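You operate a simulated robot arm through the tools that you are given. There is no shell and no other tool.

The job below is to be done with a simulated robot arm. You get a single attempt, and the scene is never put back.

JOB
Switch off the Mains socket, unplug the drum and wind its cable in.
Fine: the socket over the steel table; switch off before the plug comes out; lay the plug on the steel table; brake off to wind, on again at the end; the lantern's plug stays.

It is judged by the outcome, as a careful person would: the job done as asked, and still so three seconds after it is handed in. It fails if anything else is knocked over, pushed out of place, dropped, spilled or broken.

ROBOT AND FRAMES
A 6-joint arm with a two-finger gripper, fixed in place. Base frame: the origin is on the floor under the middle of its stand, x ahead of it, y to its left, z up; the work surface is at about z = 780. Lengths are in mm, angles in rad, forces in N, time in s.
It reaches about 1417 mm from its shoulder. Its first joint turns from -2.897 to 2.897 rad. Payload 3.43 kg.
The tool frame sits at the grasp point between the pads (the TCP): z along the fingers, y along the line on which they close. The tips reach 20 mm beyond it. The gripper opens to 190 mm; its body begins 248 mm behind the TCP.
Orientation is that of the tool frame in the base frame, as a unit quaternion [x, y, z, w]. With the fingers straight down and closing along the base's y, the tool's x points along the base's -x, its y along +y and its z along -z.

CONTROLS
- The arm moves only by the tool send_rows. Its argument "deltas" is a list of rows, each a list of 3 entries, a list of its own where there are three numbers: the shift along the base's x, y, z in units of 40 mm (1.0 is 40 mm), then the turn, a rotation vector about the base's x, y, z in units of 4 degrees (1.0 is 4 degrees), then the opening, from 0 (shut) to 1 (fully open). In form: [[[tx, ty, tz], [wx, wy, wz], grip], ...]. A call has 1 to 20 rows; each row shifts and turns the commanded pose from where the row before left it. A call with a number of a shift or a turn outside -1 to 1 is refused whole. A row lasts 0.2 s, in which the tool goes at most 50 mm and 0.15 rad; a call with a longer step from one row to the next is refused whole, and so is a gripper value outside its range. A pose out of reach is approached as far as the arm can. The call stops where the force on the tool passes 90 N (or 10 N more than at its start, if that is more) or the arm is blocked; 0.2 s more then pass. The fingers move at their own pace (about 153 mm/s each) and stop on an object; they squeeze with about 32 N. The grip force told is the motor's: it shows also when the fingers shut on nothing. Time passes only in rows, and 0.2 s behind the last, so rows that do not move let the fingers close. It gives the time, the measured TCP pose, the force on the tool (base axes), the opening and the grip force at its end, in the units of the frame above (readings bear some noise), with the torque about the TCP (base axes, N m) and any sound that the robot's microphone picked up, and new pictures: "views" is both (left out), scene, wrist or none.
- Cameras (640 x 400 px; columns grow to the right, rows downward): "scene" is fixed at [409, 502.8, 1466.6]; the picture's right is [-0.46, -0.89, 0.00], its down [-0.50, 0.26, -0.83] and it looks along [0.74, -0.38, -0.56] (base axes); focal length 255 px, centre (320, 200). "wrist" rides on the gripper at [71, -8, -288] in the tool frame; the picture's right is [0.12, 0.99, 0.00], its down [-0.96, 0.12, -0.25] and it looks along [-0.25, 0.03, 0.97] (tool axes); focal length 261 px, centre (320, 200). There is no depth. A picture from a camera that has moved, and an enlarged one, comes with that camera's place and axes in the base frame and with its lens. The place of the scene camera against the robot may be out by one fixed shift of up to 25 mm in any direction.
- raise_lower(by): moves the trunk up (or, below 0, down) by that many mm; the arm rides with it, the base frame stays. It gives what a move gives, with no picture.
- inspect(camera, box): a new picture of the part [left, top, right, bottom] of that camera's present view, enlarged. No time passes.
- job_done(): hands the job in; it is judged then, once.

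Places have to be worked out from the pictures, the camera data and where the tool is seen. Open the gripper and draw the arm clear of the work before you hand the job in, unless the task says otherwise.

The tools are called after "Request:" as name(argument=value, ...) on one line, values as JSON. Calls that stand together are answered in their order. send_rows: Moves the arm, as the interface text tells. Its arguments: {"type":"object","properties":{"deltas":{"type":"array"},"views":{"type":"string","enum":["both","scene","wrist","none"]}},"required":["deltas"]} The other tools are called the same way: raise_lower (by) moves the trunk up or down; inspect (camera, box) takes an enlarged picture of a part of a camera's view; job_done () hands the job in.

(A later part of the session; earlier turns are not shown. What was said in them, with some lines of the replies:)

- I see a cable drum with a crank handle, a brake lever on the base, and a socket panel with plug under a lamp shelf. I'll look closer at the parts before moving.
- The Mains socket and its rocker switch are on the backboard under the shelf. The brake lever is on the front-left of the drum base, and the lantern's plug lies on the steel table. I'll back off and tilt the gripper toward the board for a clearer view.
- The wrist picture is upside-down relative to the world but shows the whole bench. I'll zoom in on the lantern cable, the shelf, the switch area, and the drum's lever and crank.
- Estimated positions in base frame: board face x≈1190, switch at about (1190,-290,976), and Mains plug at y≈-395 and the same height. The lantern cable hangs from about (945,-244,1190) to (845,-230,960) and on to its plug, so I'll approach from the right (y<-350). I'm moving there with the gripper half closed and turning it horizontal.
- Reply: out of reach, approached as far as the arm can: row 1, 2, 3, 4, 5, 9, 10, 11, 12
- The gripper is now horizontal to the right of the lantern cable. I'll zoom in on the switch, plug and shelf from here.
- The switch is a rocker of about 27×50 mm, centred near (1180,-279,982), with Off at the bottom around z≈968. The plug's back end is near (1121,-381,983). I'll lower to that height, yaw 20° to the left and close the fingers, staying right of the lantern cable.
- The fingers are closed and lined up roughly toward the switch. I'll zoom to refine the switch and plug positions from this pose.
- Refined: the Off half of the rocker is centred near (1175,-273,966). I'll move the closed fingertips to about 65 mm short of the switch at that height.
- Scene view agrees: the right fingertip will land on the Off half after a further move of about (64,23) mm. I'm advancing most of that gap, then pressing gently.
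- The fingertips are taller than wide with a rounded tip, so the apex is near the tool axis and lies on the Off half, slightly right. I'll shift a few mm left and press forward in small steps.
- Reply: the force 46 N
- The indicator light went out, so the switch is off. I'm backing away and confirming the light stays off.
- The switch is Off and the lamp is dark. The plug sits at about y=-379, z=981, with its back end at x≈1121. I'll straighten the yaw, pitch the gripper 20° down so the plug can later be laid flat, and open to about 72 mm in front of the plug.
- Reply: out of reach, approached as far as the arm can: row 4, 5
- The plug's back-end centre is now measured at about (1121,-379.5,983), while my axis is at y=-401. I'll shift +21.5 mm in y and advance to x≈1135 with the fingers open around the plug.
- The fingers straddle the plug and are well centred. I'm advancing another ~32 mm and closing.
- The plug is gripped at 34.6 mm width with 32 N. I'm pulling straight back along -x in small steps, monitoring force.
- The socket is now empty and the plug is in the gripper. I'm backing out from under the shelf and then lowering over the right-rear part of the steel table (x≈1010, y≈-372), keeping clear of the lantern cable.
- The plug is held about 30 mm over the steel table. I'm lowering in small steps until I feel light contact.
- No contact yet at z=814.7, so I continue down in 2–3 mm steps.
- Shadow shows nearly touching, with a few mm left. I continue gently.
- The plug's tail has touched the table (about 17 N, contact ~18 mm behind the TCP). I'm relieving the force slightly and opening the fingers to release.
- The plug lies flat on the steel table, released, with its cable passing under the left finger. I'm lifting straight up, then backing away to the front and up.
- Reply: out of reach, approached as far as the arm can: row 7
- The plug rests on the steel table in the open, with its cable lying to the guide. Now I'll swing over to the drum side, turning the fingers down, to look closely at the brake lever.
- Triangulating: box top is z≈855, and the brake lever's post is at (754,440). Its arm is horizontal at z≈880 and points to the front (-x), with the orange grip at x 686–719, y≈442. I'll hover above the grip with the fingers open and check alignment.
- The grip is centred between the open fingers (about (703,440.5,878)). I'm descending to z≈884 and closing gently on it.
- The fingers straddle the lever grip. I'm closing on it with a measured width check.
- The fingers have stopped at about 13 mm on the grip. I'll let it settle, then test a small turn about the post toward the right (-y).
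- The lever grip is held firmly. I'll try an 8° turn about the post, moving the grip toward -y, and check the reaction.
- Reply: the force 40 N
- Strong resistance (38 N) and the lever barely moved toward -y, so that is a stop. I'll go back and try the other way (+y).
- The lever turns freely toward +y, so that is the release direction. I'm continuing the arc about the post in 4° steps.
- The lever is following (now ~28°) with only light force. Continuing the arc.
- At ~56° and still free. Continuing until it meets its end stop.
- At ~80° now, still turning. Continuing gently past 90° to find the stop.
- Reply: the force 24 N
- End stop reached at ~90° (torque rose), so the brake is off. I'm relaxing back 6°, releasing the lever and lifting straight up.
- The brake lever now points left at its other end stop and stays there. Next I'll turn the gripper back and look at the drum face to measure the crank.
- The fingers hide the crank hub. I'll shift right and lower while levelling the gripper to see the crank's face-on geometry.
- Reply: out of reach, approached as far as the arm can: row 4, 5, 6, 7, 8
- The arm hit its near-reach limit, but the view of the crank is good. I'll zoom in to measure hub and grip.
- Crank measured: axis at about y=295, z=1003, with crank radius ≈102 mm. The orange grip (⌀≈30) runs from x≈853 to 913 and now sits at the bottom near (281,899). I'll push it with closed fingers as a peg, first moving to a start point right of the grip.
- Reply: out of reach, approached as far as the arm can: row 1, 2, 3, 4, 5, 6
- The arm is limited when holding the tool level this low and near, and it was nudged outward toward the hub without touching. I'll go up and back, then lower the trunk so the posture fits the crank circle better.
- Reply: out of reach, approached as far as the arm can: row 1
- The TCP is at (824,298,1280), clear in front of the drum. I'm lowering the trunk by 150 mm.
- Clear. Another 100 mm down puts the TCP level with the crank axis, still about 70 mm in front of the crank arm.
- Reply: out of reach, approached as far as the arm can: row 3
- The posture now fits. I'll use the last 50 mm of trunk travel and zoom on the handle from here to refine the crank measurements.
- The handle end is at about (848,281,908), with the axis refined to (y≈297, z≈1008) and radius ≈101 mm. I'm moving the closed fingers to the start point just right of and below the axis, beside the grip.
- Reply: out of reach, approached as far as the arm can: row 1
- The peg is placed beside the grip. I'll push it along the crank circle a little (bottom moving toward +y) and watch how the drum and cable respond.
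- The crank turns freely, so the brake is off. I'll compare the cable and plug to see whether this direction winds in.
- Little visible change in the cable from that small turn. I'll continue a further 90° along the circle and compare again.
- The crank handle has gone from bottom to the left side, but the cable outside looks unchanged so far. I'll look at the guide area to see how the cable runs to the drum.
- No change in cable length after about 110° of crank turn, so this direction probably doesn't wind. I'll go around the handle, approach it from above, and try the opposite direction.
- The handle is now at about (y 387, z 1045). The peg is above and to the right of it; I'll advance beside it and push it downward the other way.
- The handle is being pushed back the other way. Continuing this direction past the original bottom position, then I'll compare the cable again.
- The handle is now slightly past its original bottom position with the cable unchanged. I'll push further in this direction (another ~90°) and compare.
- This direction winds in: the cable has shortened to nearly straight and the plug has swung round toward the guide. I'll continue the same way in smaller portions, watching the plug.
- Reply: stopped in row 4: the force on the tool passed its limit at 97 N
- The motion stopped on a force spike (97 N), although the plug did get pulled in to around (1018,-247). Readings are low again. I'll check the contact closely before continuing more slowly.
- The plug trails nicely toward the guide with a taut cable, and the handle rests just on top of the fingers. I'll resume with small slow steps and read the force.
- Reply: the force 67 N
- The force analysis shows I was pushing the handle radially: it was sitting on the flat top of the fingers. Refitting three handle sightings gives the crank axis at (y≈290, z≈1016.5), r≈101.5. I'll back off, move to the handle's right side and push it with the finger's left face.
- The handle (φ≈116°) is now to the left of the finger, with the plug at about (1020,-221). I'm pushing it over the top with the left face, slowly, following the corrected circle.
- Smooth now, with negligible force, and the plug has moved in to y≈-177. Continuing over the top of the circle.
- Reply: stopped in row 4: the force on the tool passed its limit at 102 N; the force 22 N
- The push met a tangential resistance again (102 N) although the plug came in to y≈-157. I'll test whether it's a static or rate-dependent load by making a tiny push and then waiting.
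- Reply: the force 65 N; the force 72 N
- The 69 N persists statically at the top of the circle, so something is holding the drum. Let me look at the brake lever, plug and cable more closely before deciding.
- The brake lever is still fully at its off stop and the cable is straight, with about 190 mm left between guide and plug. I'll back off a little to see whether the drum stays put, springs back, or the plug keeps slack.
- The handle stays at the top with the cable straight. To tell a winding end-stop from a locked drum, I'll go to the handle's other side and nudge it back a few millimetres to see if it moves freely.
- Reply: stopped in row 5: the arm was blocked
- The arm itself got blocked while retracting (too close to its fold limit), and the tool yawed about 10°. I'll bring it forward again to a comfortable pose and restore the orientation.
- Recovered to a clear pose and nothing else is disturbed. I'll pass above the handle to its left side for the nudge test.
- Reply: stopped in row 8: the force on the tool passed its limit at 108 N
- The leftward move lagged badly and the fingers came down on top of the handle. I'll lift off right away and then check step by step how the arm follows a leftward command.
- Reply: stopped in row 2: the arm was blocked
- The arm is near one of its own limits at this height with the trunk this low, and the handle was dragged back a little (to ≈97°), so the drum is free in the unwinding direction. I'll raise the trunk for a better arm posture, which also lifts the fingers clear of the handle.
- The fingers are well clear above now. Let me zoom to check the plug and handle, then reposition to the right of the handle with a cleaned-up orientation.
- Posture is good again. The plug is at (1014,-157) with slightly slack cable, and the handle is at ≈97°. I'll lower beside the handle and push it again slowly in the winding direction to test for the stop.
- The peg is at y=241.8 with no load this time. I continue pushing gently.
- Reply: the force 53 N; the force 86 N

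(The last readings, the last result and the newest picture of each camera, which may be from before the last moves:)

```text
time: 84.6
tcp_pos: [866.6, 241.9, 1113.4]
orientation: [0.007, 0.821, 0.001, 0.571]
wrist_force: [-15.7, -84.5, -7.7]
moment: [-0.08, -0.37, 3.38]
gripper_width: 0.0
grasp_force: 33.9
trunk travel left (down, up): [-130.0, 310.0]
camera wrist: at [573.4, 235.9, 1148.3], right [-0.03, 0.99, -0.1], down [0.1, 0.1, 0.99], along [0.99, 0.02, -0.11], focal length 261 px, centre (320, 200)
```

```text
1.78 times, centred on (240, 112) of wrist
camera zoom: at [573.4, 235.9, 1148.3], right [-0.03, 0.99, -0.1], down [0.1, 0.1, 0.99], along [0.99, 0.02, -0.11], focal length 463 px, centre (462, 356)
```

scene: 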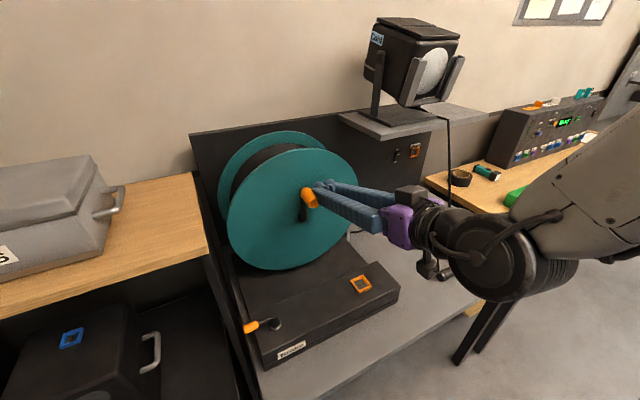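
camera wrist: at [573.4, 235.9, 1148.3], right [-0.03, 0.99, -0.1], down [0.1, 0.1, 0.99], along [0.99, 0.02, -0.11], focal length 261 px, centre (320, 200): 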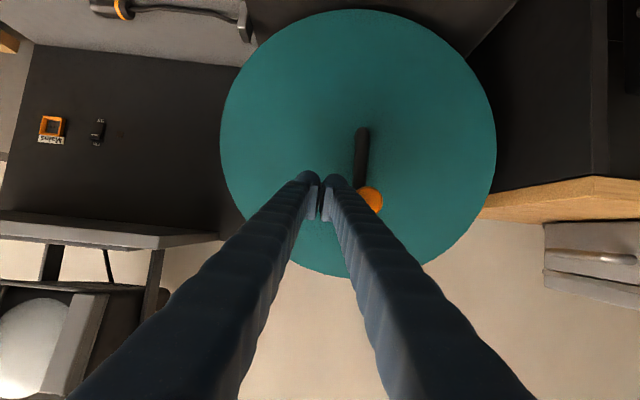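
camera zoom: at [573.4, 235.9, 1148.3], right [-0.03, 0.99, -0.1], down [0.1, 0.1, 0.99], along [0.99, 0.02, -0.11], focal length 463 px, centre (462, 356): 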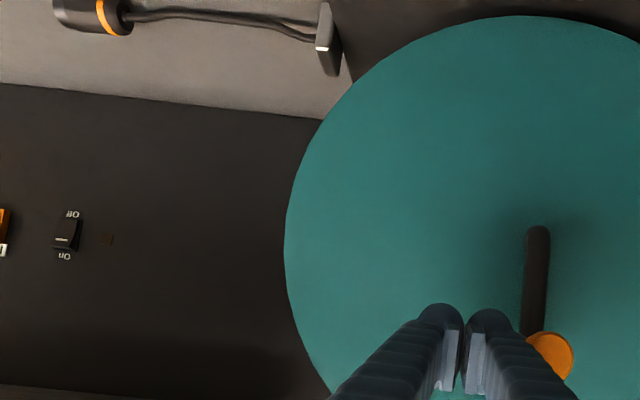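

It stops at exactly the same handle angle (84 N, no movement) while the cable outside is even slightly slack. So this is the drum's own end stop: the cable is wound in fully, with the plug on the table near the guide. I'll back off, lift clear, and check that everything stays put.

Request:
send_rows(deltas=[[[0, -0.4, 0], [0, 0, 0], 0], [[0, -0.4, 0.3], [0, 0, 0], 0], [[0, 0, 0.9], [0, 0, 0], 0], [[0, 0, 0.9], [0, 0, 0], 0], [[0, 0, 0.9], [0, 0, 0], 0]], views="both")

Request:
inspect(camera="scene", box=[270, 160, 430, 260])

```text
time: 85.8
tcp_pos: [867.3, 223.8, 1236.6]
orientation: [-0.002, 0.819, 0.004, 0.574]
wrist_force: [0.4, 0.3, -0.2]
moment: [-0.02, 0.02, -0.04]
gripper_width: 0.0
grasp_force: 34.5
trunk travel left (down, up): [-130.0, 310.0]
camera wrist: at [573.1, 213.7, 1270.0], right [-0.05, 0.99, -0.11], down [0.1, 0.11, 0.99], along [0.99, 0.04, -0.1], focal length 261 px, centre (320, 200)
```

scene: 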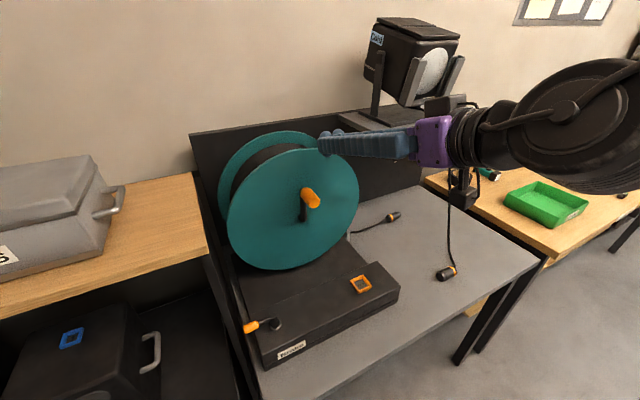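
wrist: 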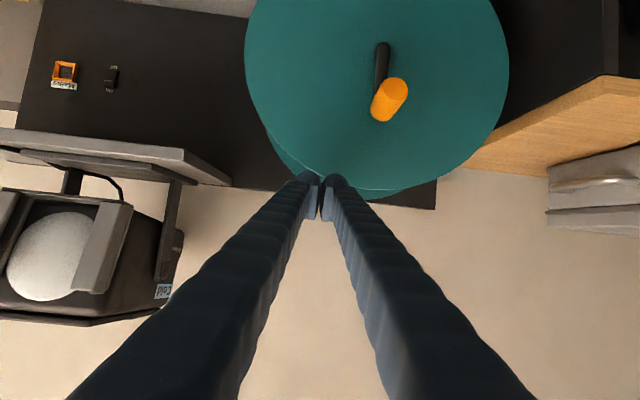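

```text
4.00 times, centred on (350, 210) of scene
camera zoom: at [409.0, 502.8, 1466.6], right [-0.46, -0.89, 0.0], down [-0.5, 0.26, -0.83], along [0.74, -0.38, -0.56], focal length 1022 px, centre (200, 160)
```

zoom: 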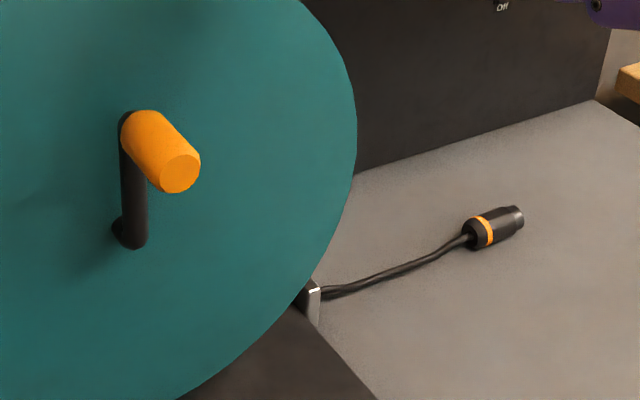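

Everything stays: the handle is at the top, the cable is in, and the plug rests on the steel table. Now I'll raise the trunk back to its original height and reorient the gripper for setting the brake.

Request:
raise_lower(by=170)

Request:
send_rows(deltas=[[[-0.3, 0.1, -0.2], [0, 1, 0], 0], [[-0.3, 0.1, -0.3], [0, 1, 0], 0], [[-0.3, 0.1, -0.3], [0, 1, 0], 0], [[-0.3, 0.1, -0.3], [0, 1, 0], 0.1], [[-0.3, 0.1, -0.3], [0, 1, 0], 0.1], [[-0.3, 0.1, -0.3], [0, 1, 0], 0.1], [[-0.3, 0.1, -0.3], [0, 1, 0], 0.1], [[-0.3, 0.1, -0.3], [0, 1, 0], 0.1], [[-0.3, 0.1, -0.3], [0, 1, 0], 0.1], [[-0.3, 0.1, -0.3], [0, 1, 0], 0.1], [[-0.3, 0.1, -0.3], [0, 1, 0], 0.1], [[-0.3, 0.1, -0.3], [0, 1, 0], 0.1], [[-0.3, 0.1, -0.3], [0, 1, 0], 0.1], [[-0.3, 0.1, -0.3], [0, 1, 0], 0.1], [[-0.3, 0.1, -0.3], [0, 1, 0], 0.1], [[-0.2, 0.1, -0.3], [0, 1, 0], 0.1], [[0, 0.1, -0.3], [0, 1, 0], 0.1], [[0, 0.1, -0.2], [0, 0.5, 0], 0.1]], views="both")

```text
time: 87.8
tcp_pos: [866.4, 223.7, 1405.0]
orientation: [-0.001, 0.819, 0.003, 0.573]
wrist_force: [-0.4, -0.8, 0.2]
moment: [-0.02, 0.01, 0.01]
gripper_width: 0.1
grasp_force: 34.2
trunk travel left (down, up): [-300.0, 140.0]
```

```text
time: 91.5
tcp_pos: [679.3, 293.7, 1197.4]
orientation: [0.001, 1.0, 0.003, -0.001]
wrist_force: [-0.2, 0.3, -0.6]
moment: [-0.03, 0.0, -0.01]
gripper_width: 19.0
grasp_force: 0.1
trunk travel left (down, up): [-300.0, 140.0]
camera wrist: at [609.0, 285.5, 1486.3], right [-0.12, 0.99, 0.01], down [0.96, 0.11, 0.25], along [0.24, 0.04, -0.97], focal length 261 px, centre (320, 200)
```

scene: 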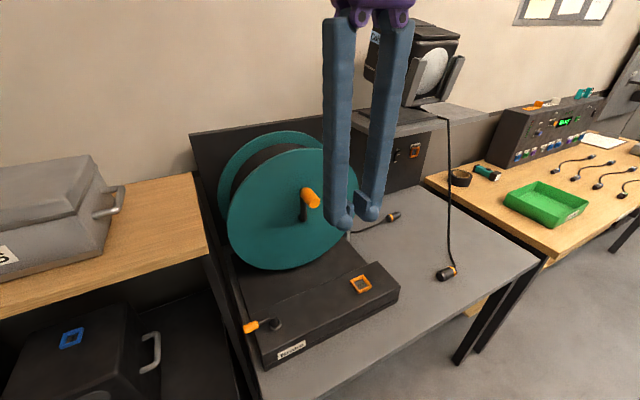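
wrist: 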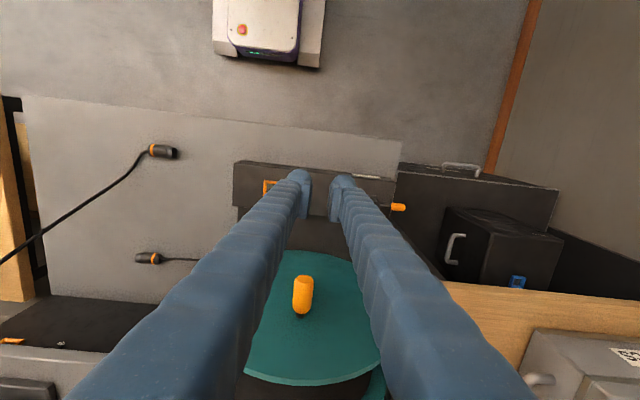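

Fingers are down and clear; both plugs and the lantern look fine. I'm now moving to above the brake lever with the gripper yawed 90° as before.

Request:
send_rows(deltas=[[[0.094, 0.249, -0.209], [0, 0, -1], 0.3], [[0.094, 0.249, -0.209], [0, 0, -1], 0.3], [[0.094, 0.249, -0.209], [0, 0, -1], 0.3], [[0.094, 0.249, -0.209], [0, 0, -1], 0.3], [[0.094, 0.249, -0.209], [0, 0, -1], 0.3], [[0.094, 0.249, -0.209], [0, 0, -1], 0.3], [[0.094, 0.249, -0.209], [0, 0, -1], 0.3], [[0.094, 0.249, -0.209], [0, 0, -1], 0.3], [[0.094, 0.249, -0.209], [0, 0, -1], 0.3], [[0.094, 0.249, -0.209], [0, 0, -1], 0.3], [[0.094, 0.249, -0.209], [0, 0, -1], 0.3], [[0.094, 0.249, -0.209], [0, 0, -1], 0.3], [[0.094, 0.249, -0.209], [0, 0, -1], 0.3], [[0.094, 0.249, -0.209], [0, 0, -1], 0.3], [[0.094, 0.249, -0.209], [0, 0, -1], 0.3], [[0.094, 0.249, -0.209], [0, 0, -1], 0.3], [[0.094, 0.249, -0.209], [0, 0, -1], 0.3], [[0.094, 0.249, -0.209], [0, 0, -1], 0.3], [[0.094, 0.249, -0.209], [0, 0, -1], 0.3], [[0.094, 0.249, -0.209], [0, 0, -1], 0.3]], views="none")

Request:
send_rows(deltas=[[[0, 0, 0], [0, 0, -1], 0.3], [[0, 0, 0], [0, 0, -1], 0.3]], views="both")

Request:
inspect(camera="wrist", box=[240, 140, 400, 260])

```text
time: 95.8
tcp_pos: [756.7, 495.0, 1027.7]
orientation: [0.643, 0.765, 0.002, 0.002]
wrist_force: [0.0, 0.2, 0.3]
moment: [0.0, -0.01, 0.01]
gripper_width: 56.9
grasp_force: 0.1
trunk travel left (down, up): [-300.0, 140.0]
```

```text
time: 96.3
tcp_pos: [757.0, 496.0, 1028.9]
orientation: [0.695, 0.719, 0.001, 0.002]
wrist_force: [0.3, -0.6, -0.7]
moment: [0.01, 0.02, -0.01]
gripper_width: 57.1
grasp_force: 0.2
trunk travel left (down, up): [-300.0, 140.0]
camera wrist: at [743.6, 565.5, 1317.9], right [0.99, 0.15, 0.01], down [0.15, -0.96, 0.25], along [0.04, -0.24, -0.97], focal length 261 px, centre (320, 200)
```

scene: 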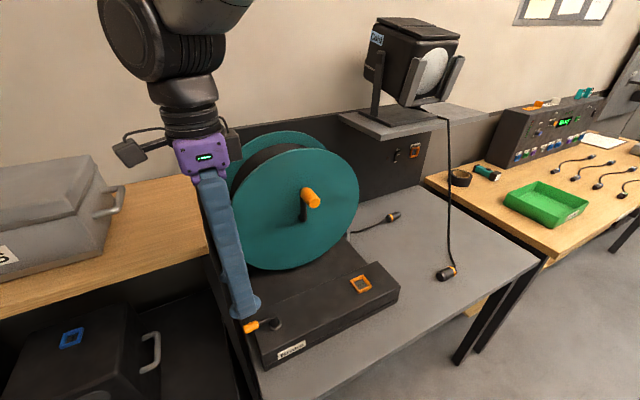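
wrist: 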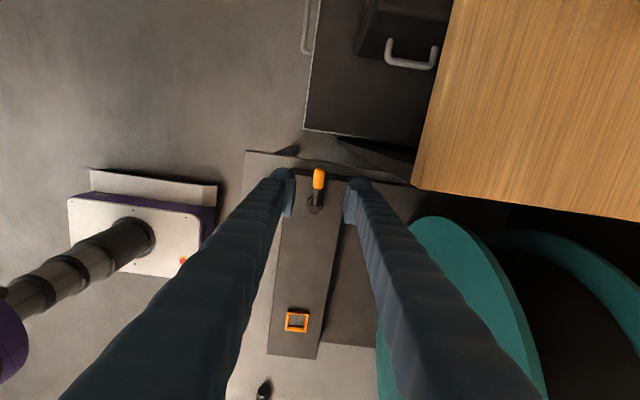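

```text
3.33 times, centred on (320, 200) of wrist
camera zoom: at [743.6, 565.5, 1317.9], right [0.99, 0.15, 0.01], down [0.15, -0.96, 0.25], along [0.04, -0.24, -0.97], focal length 869 px, centre (320, 200)
```

zoom: 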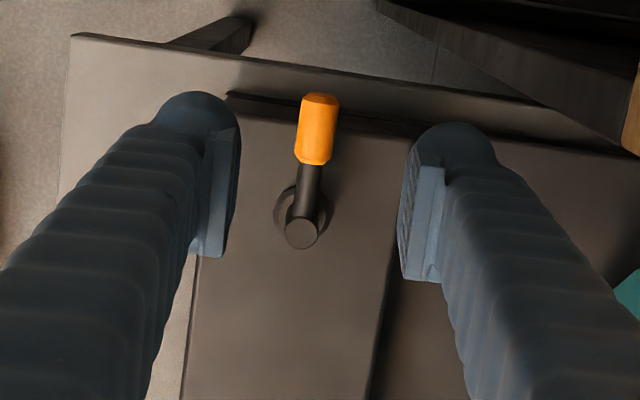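

The lever is at (755,493), exactly between the fingers. I'm descending to it and closing.

Request:
send_rows(deltas=[[[-0.05, -0.06, -0.9], [0, 0, -0.5], 0.3], [[0, 0, -1], [0, 0, 0], 0.3], [[0, 0, -0.9], [0, 0, 0], 0.3], [[0, 0, -0.6], [0, 0, 0], 0.3], [[0, 0, -0.2], [0, 0, 0], 0.3]], views="wrist")

Request:
inspect(camera="wrist", box=[240, 140, 400, 260])

```text
time: 97.5
tcp_pos: [753.7, 493.3, 884.8]
orientation: [0.707, 0.707, 0.002, 0.002]
wrist_force: [-0.2, -0.1, 0.2]
moment: [-0.01, -0.02, 0.01]
gripper_width: 57.1
grasp_force: 0.0
trunk travel left (down, up): [-300.0, 140.0]
camera wrist: at [744.0, 562.7, 1173.6], right [0.99, 0.12, 0.01], down [0.11, -0.96, 0.25], along [0.03, -0.25, -0.97], focal length 261 px, centre (320, 200)
```

wrist: 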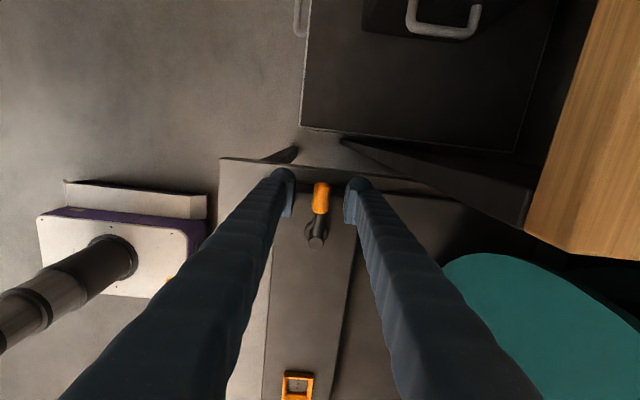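

```text
3.33 times, centred on (320, 200) of wrist
camera zoom: at [744.0, 562.7, 1173.6], right [0.99, 0.12, 0.01], down [0.11, -0.96, 0.25], along [0.03, -0.25, -0.97], focal length 869 px, centre (320, 200)
```

zoom: 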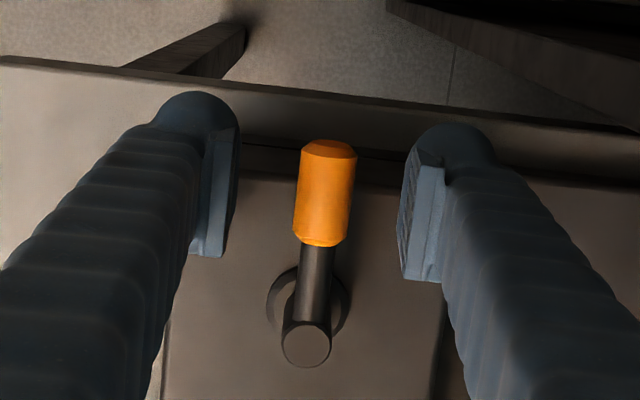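

Aligned on the lever. I'm closing and starting to turn it back toward the front.

Request:
send_rows(deltas=[[[0, 0, 0], [0, 0, 0], 0.12], [[0, 0, 0], [0, 0, 0], 0.04], [[0, 0, 0], [0, 0, 0], 0], [[-0.0916, -0.0032, 0], [0, 0, 1], 0], [[-0.0911, -0.0096, 0], [0, 0, 1], 0], [[-0.0902, -0.0159, 0], [0, 0, 1], 0]], views="wrist")

```text
time: 99.0
tcp_pos: [744.0, 491.5, 886.0]
orientation: [0.629, 0.777, 0.002, 0.001]
wrist_force: [12.9, -6.0, 1.3]
moment: [-0.27, -0.02, 0.58]
gripper_width: 13.3
grasp_force: 45.2
trunk travel left (down, up): [-300.0, 140.0]
camera wrist: at [719.7, 557.8, 1173.7], right [0.95, 0.32, 0.01], down [0.31, -0.92, 0.25], along [0.09, -0.23, -0.97], focal length 261 px, centre (320, 200)
```

wrist: 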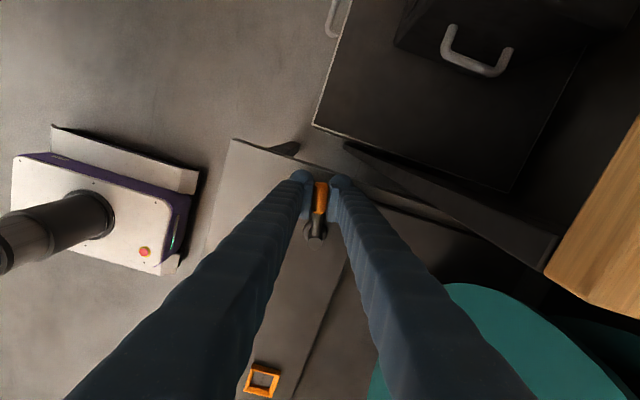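

The lever follows with modest force. Continuing the arc back toward the front.

Request:
send_rows(deltas=[[[-0.0889, -0.0222, 0], [0, 0, 1], 0], [[-0.0871, -0.0283, 0], [0, 0, 1], 0], [[-0.0849, -0.0343, 0], [0, 0, 1], 0], [[-0.0823, -0.0402, 0], [0, 0, 1], 0], [[-0.0793, -0.0458, 0], [0, 0, 1], 0], [[-0.076, -0.0512, 0], [0, 0, 1], 0], [[-0.0722, -0.0564, 0], [0, 0, 1], 0]], views="none")

Request:
send_rows(deltas=[[[-0.0681, -0.0613, 0], [0, 0, 1], 0], [[-0.0636, -0.0659, 0], [0, 0, 1], 0], [[-0.0589, -0.0702, 0], [0, 0, 1], 0], [[-0.0539, -0.0741, 0], [0, 0, 1], 0], [[-0.0485, -0.0777, 0], [0, 0, 1], 0], [[-0.043, -0.0809, 0], [0, 0, 1], 0], [[-0.0373, -0.0837, 0], [0, 0, 1], 0]], views="both")

```text
time: 100.5
tcp_pos: [721.1, 480.9, 884.4]
orientation: [0.423, 0.906, 0.002, 0.0]
wrist_force: [17.3, -7.7, -3.9]
moment: [-0.1, -0.05, 0.43]
gripper_width: 13.1
grasp_force: 44.5
trunk travel left (down, up): [-300.0, 140.0]
```

```text
time: 102.2
tcp_pos: [705.3, 459.6, 884.3]
orientation: [0.19, 0.982, 0.003, -0.001]
wrist_force: [18.3, -6.8, -5.0]
moment: [-0.09, -0.21, 0.09]
gripper_width: 13.1
grasp_force: 45.0
trunk travel left (down, up): [-300.0, 140.0]
camera wrist: at [638.2, 476.9, 1173.8], right [0.26, 0.96, 0.01], down [0.93, -0.26, 0.25], along [0.24, -0.06, -0.97], focal length 261 px, centre (320, 200)
```

scene: 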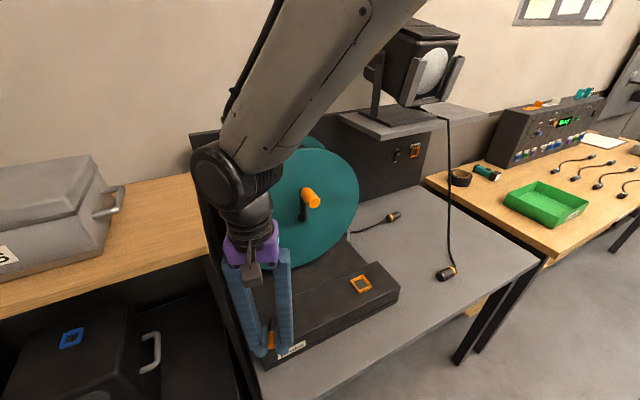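
wrist: 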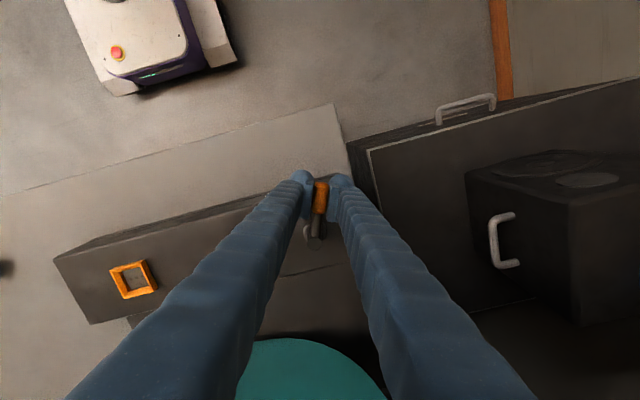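

About 22° to go. Finishing the arc until the front stop is felt.

Request:
send_rows(deltas=[[[-0.0313, -0.0861, 0], [0, 0, 1], 0], [[-0.0253, -0.0881, 0], [0, 0, 1], 0], [[-0.019, -0.0896, 0], [0, 0, 1], 0], [[-0.0127, -0.0907, 0], [0, 0, 1], 0]], views="none")

Request:
send_rows(deltas=[[[-0.0064, -0.0914, 0], [0, 0, 1], 0], [[0, -0.0916, 0], [0, 0, 1], 0]], views="both")

Request:
inspect(camera="wrist", box=[270, 150, 370, 260])

Request:
inspect(camera="scene", box=[250, 300, 310, 345])

```text
time: 103.2
tcp_pos: [702.7, 445.9, 882.8]
orientation: [0.052, 0.999, 0.003, 0.0]
wrist_force: [21.8, -2.5, -4.2]
moment: [-0.03, -0.15, 0.02]
gripper_width: 13.5
grasp_force: 45.3
trunk travel left (down, up): [-300.0, 140.0]
```

```text
time: 103.8
tcp_pos: [703.1, 439.3, 883.8]
orientation: [-0.017, 1.0, 0.004, 0.0]
wrist_force: [23.9, 5.9, -6.3]
moment: [-0.02, 0.18, -1.17]
gripper_width: 13.6
grasp_force: 45.0
trunk travel left (down, up): [-300.0, 140.0]
camera wrist: at [632.9, 426.5, 1173.7], right [-0.15, 0.99, 0.01], down [0.96, 0.15, 0.25], along [0.24, 0.04, -0.97], focal length 261 px, centre (320, 200)
```

scene: 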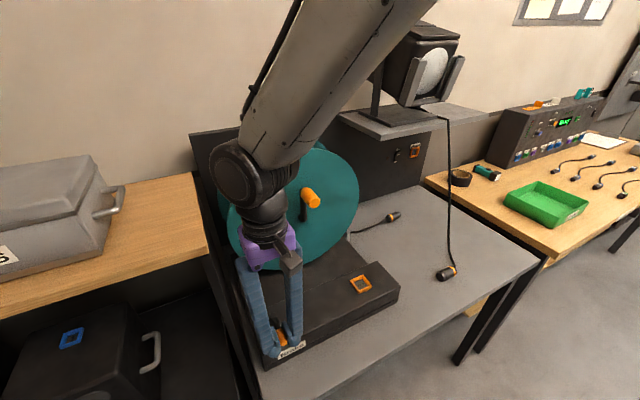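
wrist: 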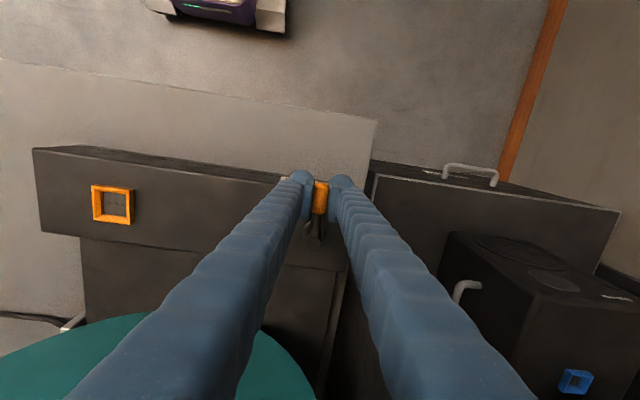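

```text
3.64 times, centred on (320, 205) of wrist
camera zoom: at [632.9, 426.5, 1173.7], right [-0.15, 0.99, 0.01], down [0.96, 0.15, 0.25], along [0.24, 0.04, -0.97], focal length 948 px, centre (320, 182)
```

zoom: 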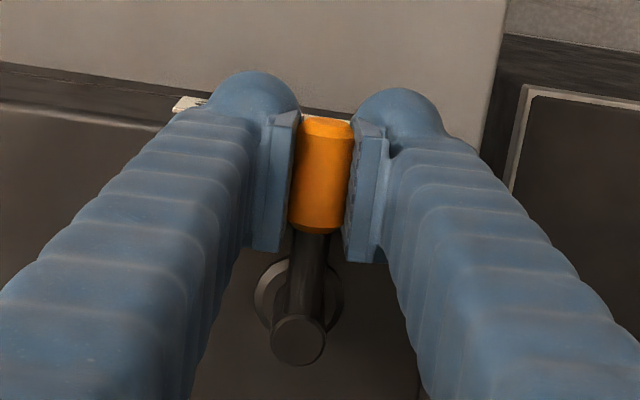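

```text
8.89 times, centred on (280, 322) of scene
camera zoom: at [409.0, 502.8, 1466.6], right [-0.46, -0.89, 0.0], down [-0.5, 0.26, -0.83], along [0.74, -0.38, -0.56], focal length 2270 px, centre (676, -889)
```

zoom: 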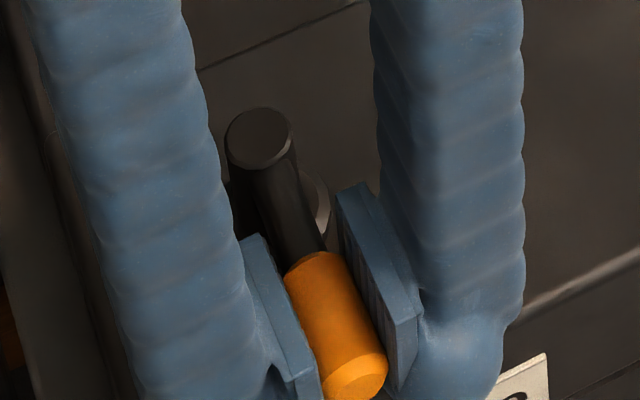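

The lever is back at its original front stop (brake on). I'm relaxing slightly, opening, and lifting straight off.

Request:
send_rows(deltas=[[[0.05, 0, 0], [0, 0, -0.3], 0], [[0, 0, 0], [0, 0, 0], 0.12], [[0, 0, 0], [0, 0, 0], 0.3], [[0, 0, 0], [0, 0, 0], 0.3], [[0, 0, 0.6], [0, 0, 0], 0.3], [[0, 0, 1], [0, 0, 0], 0.3], [[0, 0, 1], [0, 0, 0], 0.3], [[0, 0, 1], [0, 0, 0], 0.3], [[0, 0, 1], [0, 0, 0], 0.3]], views="both")

Request:
inspect(camera="scene", box=[220, 270, 340, 370])

Request:
inspect(camera="scene", box=[270, 160, 430, 260])

Request:
inspect(camera="wrist", box=[240, 110, 400, 230])

```text
time: 105.8
tcp_pos: [701.7, 438.1, 1072.2]
orientation: [-0.006, 1.0, 0.003, 0.0]
wrist_force: [-0.2, -0.7, 0.4]
moment: [0.02, -0.02, 0.05]
gripper_width: 56.9
grasp_force: 0.0
trunk travel left (down, up): [-300.0, 140.0]
camera wrist: at [631.8, 427.2, 1360.7], right [-0.13, 0.99, 0.01], down [0.96, 0.13, 0.25], along [0.24, 0.04, -0.97], focal length 261 px, centre (320, 200)
```

scene: 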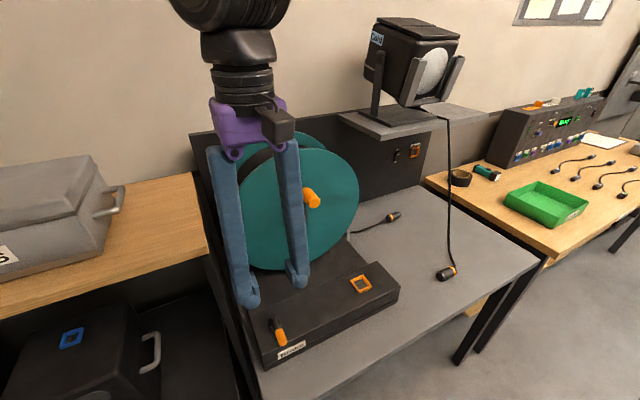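
wrist: 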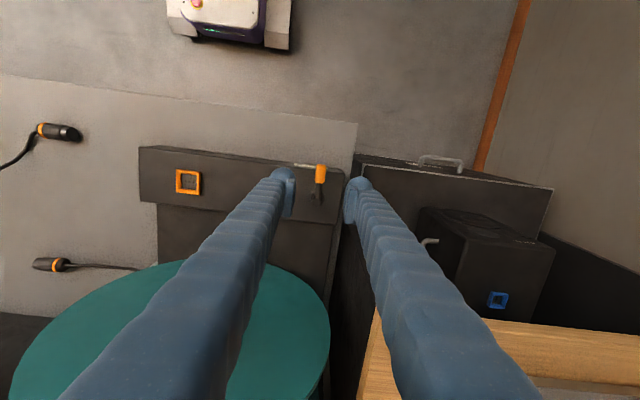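

```text
4.00 times, centred on (280, 320) of scene
camera zoom: at [409.0, 502.8, 1466.6], right [-0.46, -0.89, 0.0], down [-0.5, 0.26, -0.83], along [0.74, -0.38, -0.56], focal length 1022 px, centre (480, -280)
```

zoom: 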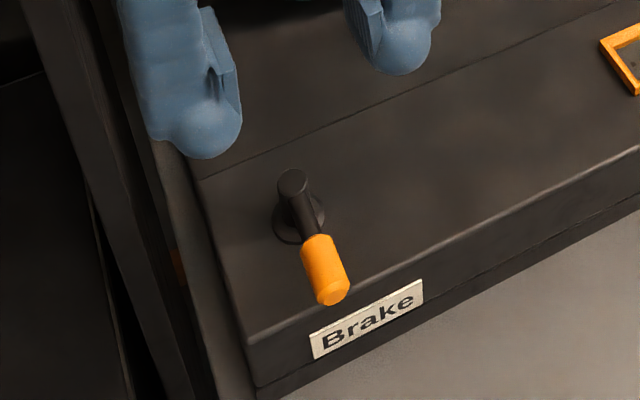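

```text
4.00 times, centred on (350, 210) of scene
camera zoom: at [409.0, 502.8, 1466.6], right [-0.46, -0.89, 0.0], down [-0.5, 0.26, -0.83], along [0.74, -0.38, -0.56], focal length 1022 px, centre (200, 160)
```

zoom: 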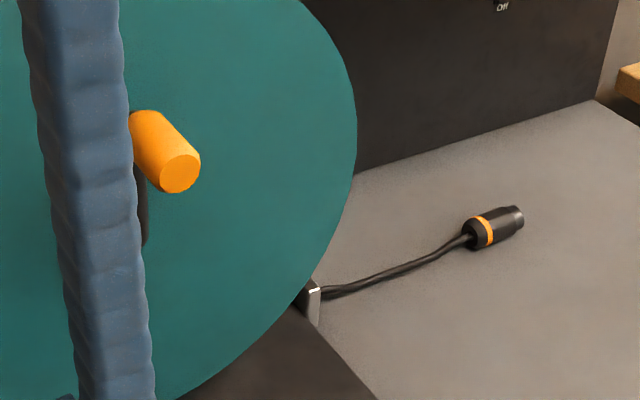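

```text
3.33 times, centred on (320, 170) of wrist
camera zoom: at [631.8, 427.2, 1360.7], right [-0.13, 0.99, 0.01], down [0.96, 0.13, 0.25], along [0.24, 0.04, -0.97], focal length 869 px, centre (320, 300)
```

zoom: 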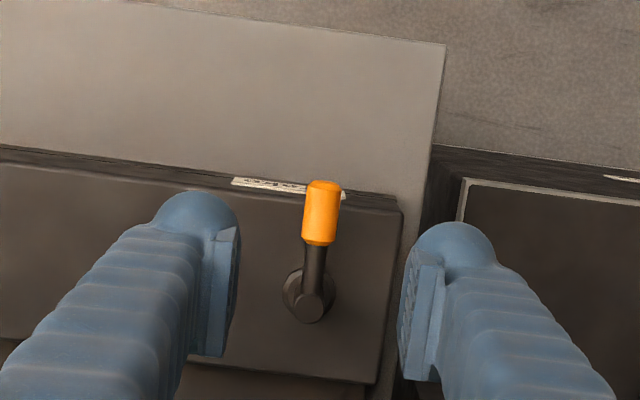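

Brake lever is back at its original front position, the drum handle hasn't moved, and the plug lies on the steel table with the cable in. I'm drawing the arm up and clear with the gripper open, then doing a final check.

Request:
send_rows(deltas=[[[0, 0, 1], [0, 0, 0], 0.5], [[0, 0, 1], [0, 0, 0], 0.5], [[0, -0.3, 1], [0, 0, 0], 0.7], [[-0.1, -0.6, 0.9], [0, 0, 0], 1], [[-0.1, -0.9, 0.7], [0, 0, 0], 1], [[-0.1, -0.9, 0.6], [0, 0, 0], 1], [[-0.1, -1, 0.6], [0, 0, 0], 1], [[-0.1, -1, 0], [0, 0, 0], 1], [[-0.1, -1, 0], [0, 0, 0], 1], [[0, -0.9, 0], [0, 0, 0], 1], [[0, -0.8, 0], [0, 0, 0], 1], [[0, 0, 0], [0, 0, 0], 1]], views="both")

Request:
inspect(camera="scene", box=[340, 90, 520, 290])

Request:
inspect(camera="scene", box=[210, 120, 430, 370])

Request:
inspect(camera="scene", box=[370, 125, 450, 175])

```text
time: 108.3
tcp_pos: [678.9, 141.3, 1302.0]
orientation: [-0.006, 1.0, 0.003, 0.0]
wrist_force: [-0.3, 0.6, 0.5]
moment: [0.01, 0.02, 0.01]
gripper_width: 190.1
grasp_force: 0.1
trunk travel left (down, up): [-300.0, 140.0]
camera wrist: at [610.4, 129.9, 1591.5], right [-0.13, 0.99, 0.01], down [0.96, 0.13, 0.25], along [0.24, 0.04, -0.97], focal length 261 px, centre (320, 200)
```

scene: 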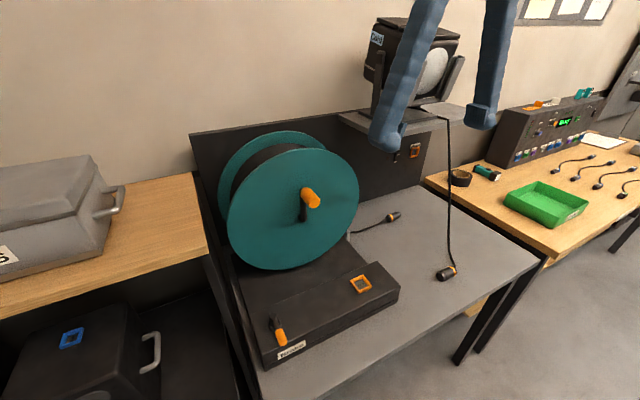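
wrist: 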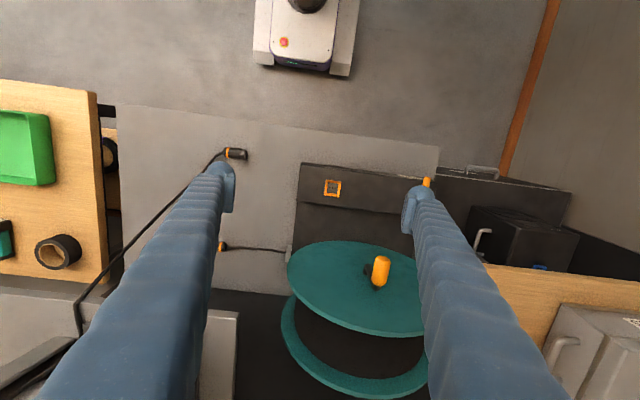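

```text
2.00 times, centred on (430, 190) of scene
camera zoom: at [409.0, 502.8, 1466.6], right [-0.46, -0.89, 0.0], down [-0.5, 0.26, -0.83], along [0.74, -0.38, -0.56], focal length 511 px, centre (100, 220)
```

zoom: 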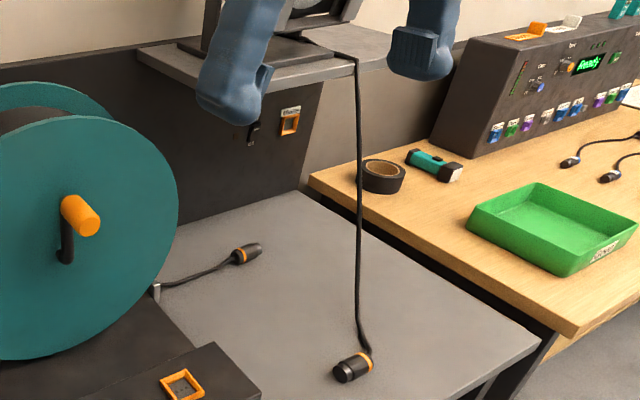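

```text
1.60 times, centred on (320, 245) of scene
camera zoom: at [409.0, 502.8, 1466.6], right [-0.46, -0.89, 0.0], down [-0.5, 0.26, -0.83], along [0.74, -0.38, -0.56], focal length 409 px, centre (320, 128)
```

zoom: 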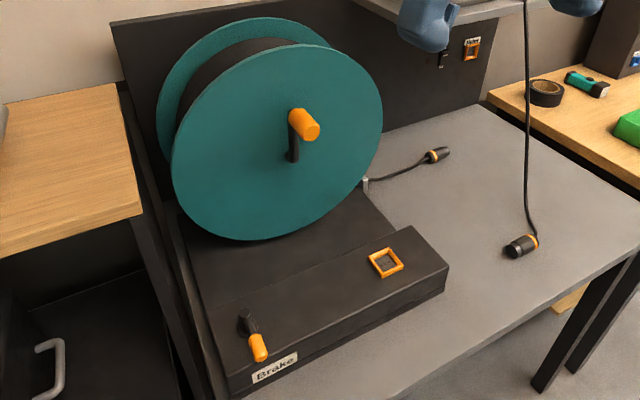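

```text
8.00 times, centred on (410, 150) of scene
camera zoom: at [409.0, 502.8, 1466.6], right [-0.46, -0.89, 0.0], down [-0.5, 0.26, -0.83], along [0.74, -0.38, -0.56], focal length 2043 px, centre (-400, 600)
```

zoom: 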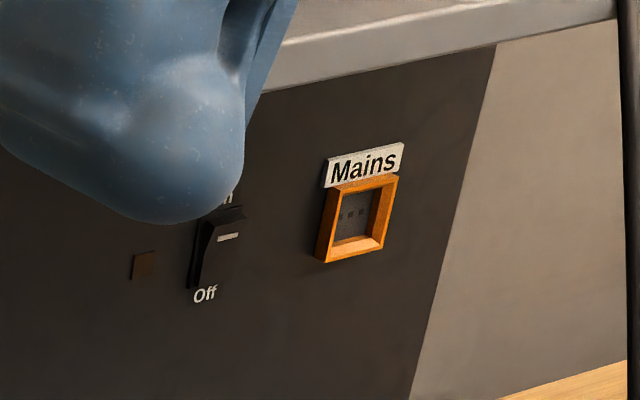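

Final check: the Mains switch is Off with the lamp dark, and its socket is empty. The drum's plug lies on the steel table with the cable wound to the drum's stop, and the brake lever is back on. The lantern and its plug are where they started. The gripper is open and the arm is clear, so I'm handing in.

Request:
job_done()

```text
The job is handed in.
```

The job is handed in. The Mains socket is off, the drum's plug is out and lying on the steel table, its cable is wound in, and the brake is back on.

- **Switch:** I switched the socket over the steel table off first. Its lamp went dark before the plug came out.
- **Winding:** With the brake off, I turned the crank until it stopped hard, and it stopped at the same angle when I tried again. About 200 mm of cable is still outside, between the guide and the plug. I took that stop as the drum's own limit, because the cable still had slack there, but I couldn't confirm it any other way.
- **Wrong direction first:** I began by turning the crank about 120° the wrong way, which showed no visible effect on the cable, then reversed it.
- **Contacts with the crank:** Pushing it tripped the force limit three times. One of those was the closed fingers coming down on the handle and dragging it back a few degrees, which I corrected. I saw no damage or movement of anything else.
- **Left alone:** The lantern, its plug and cable, and the items on the wooden tables are where they started.

The gripper is open and the arm is clear of the work.
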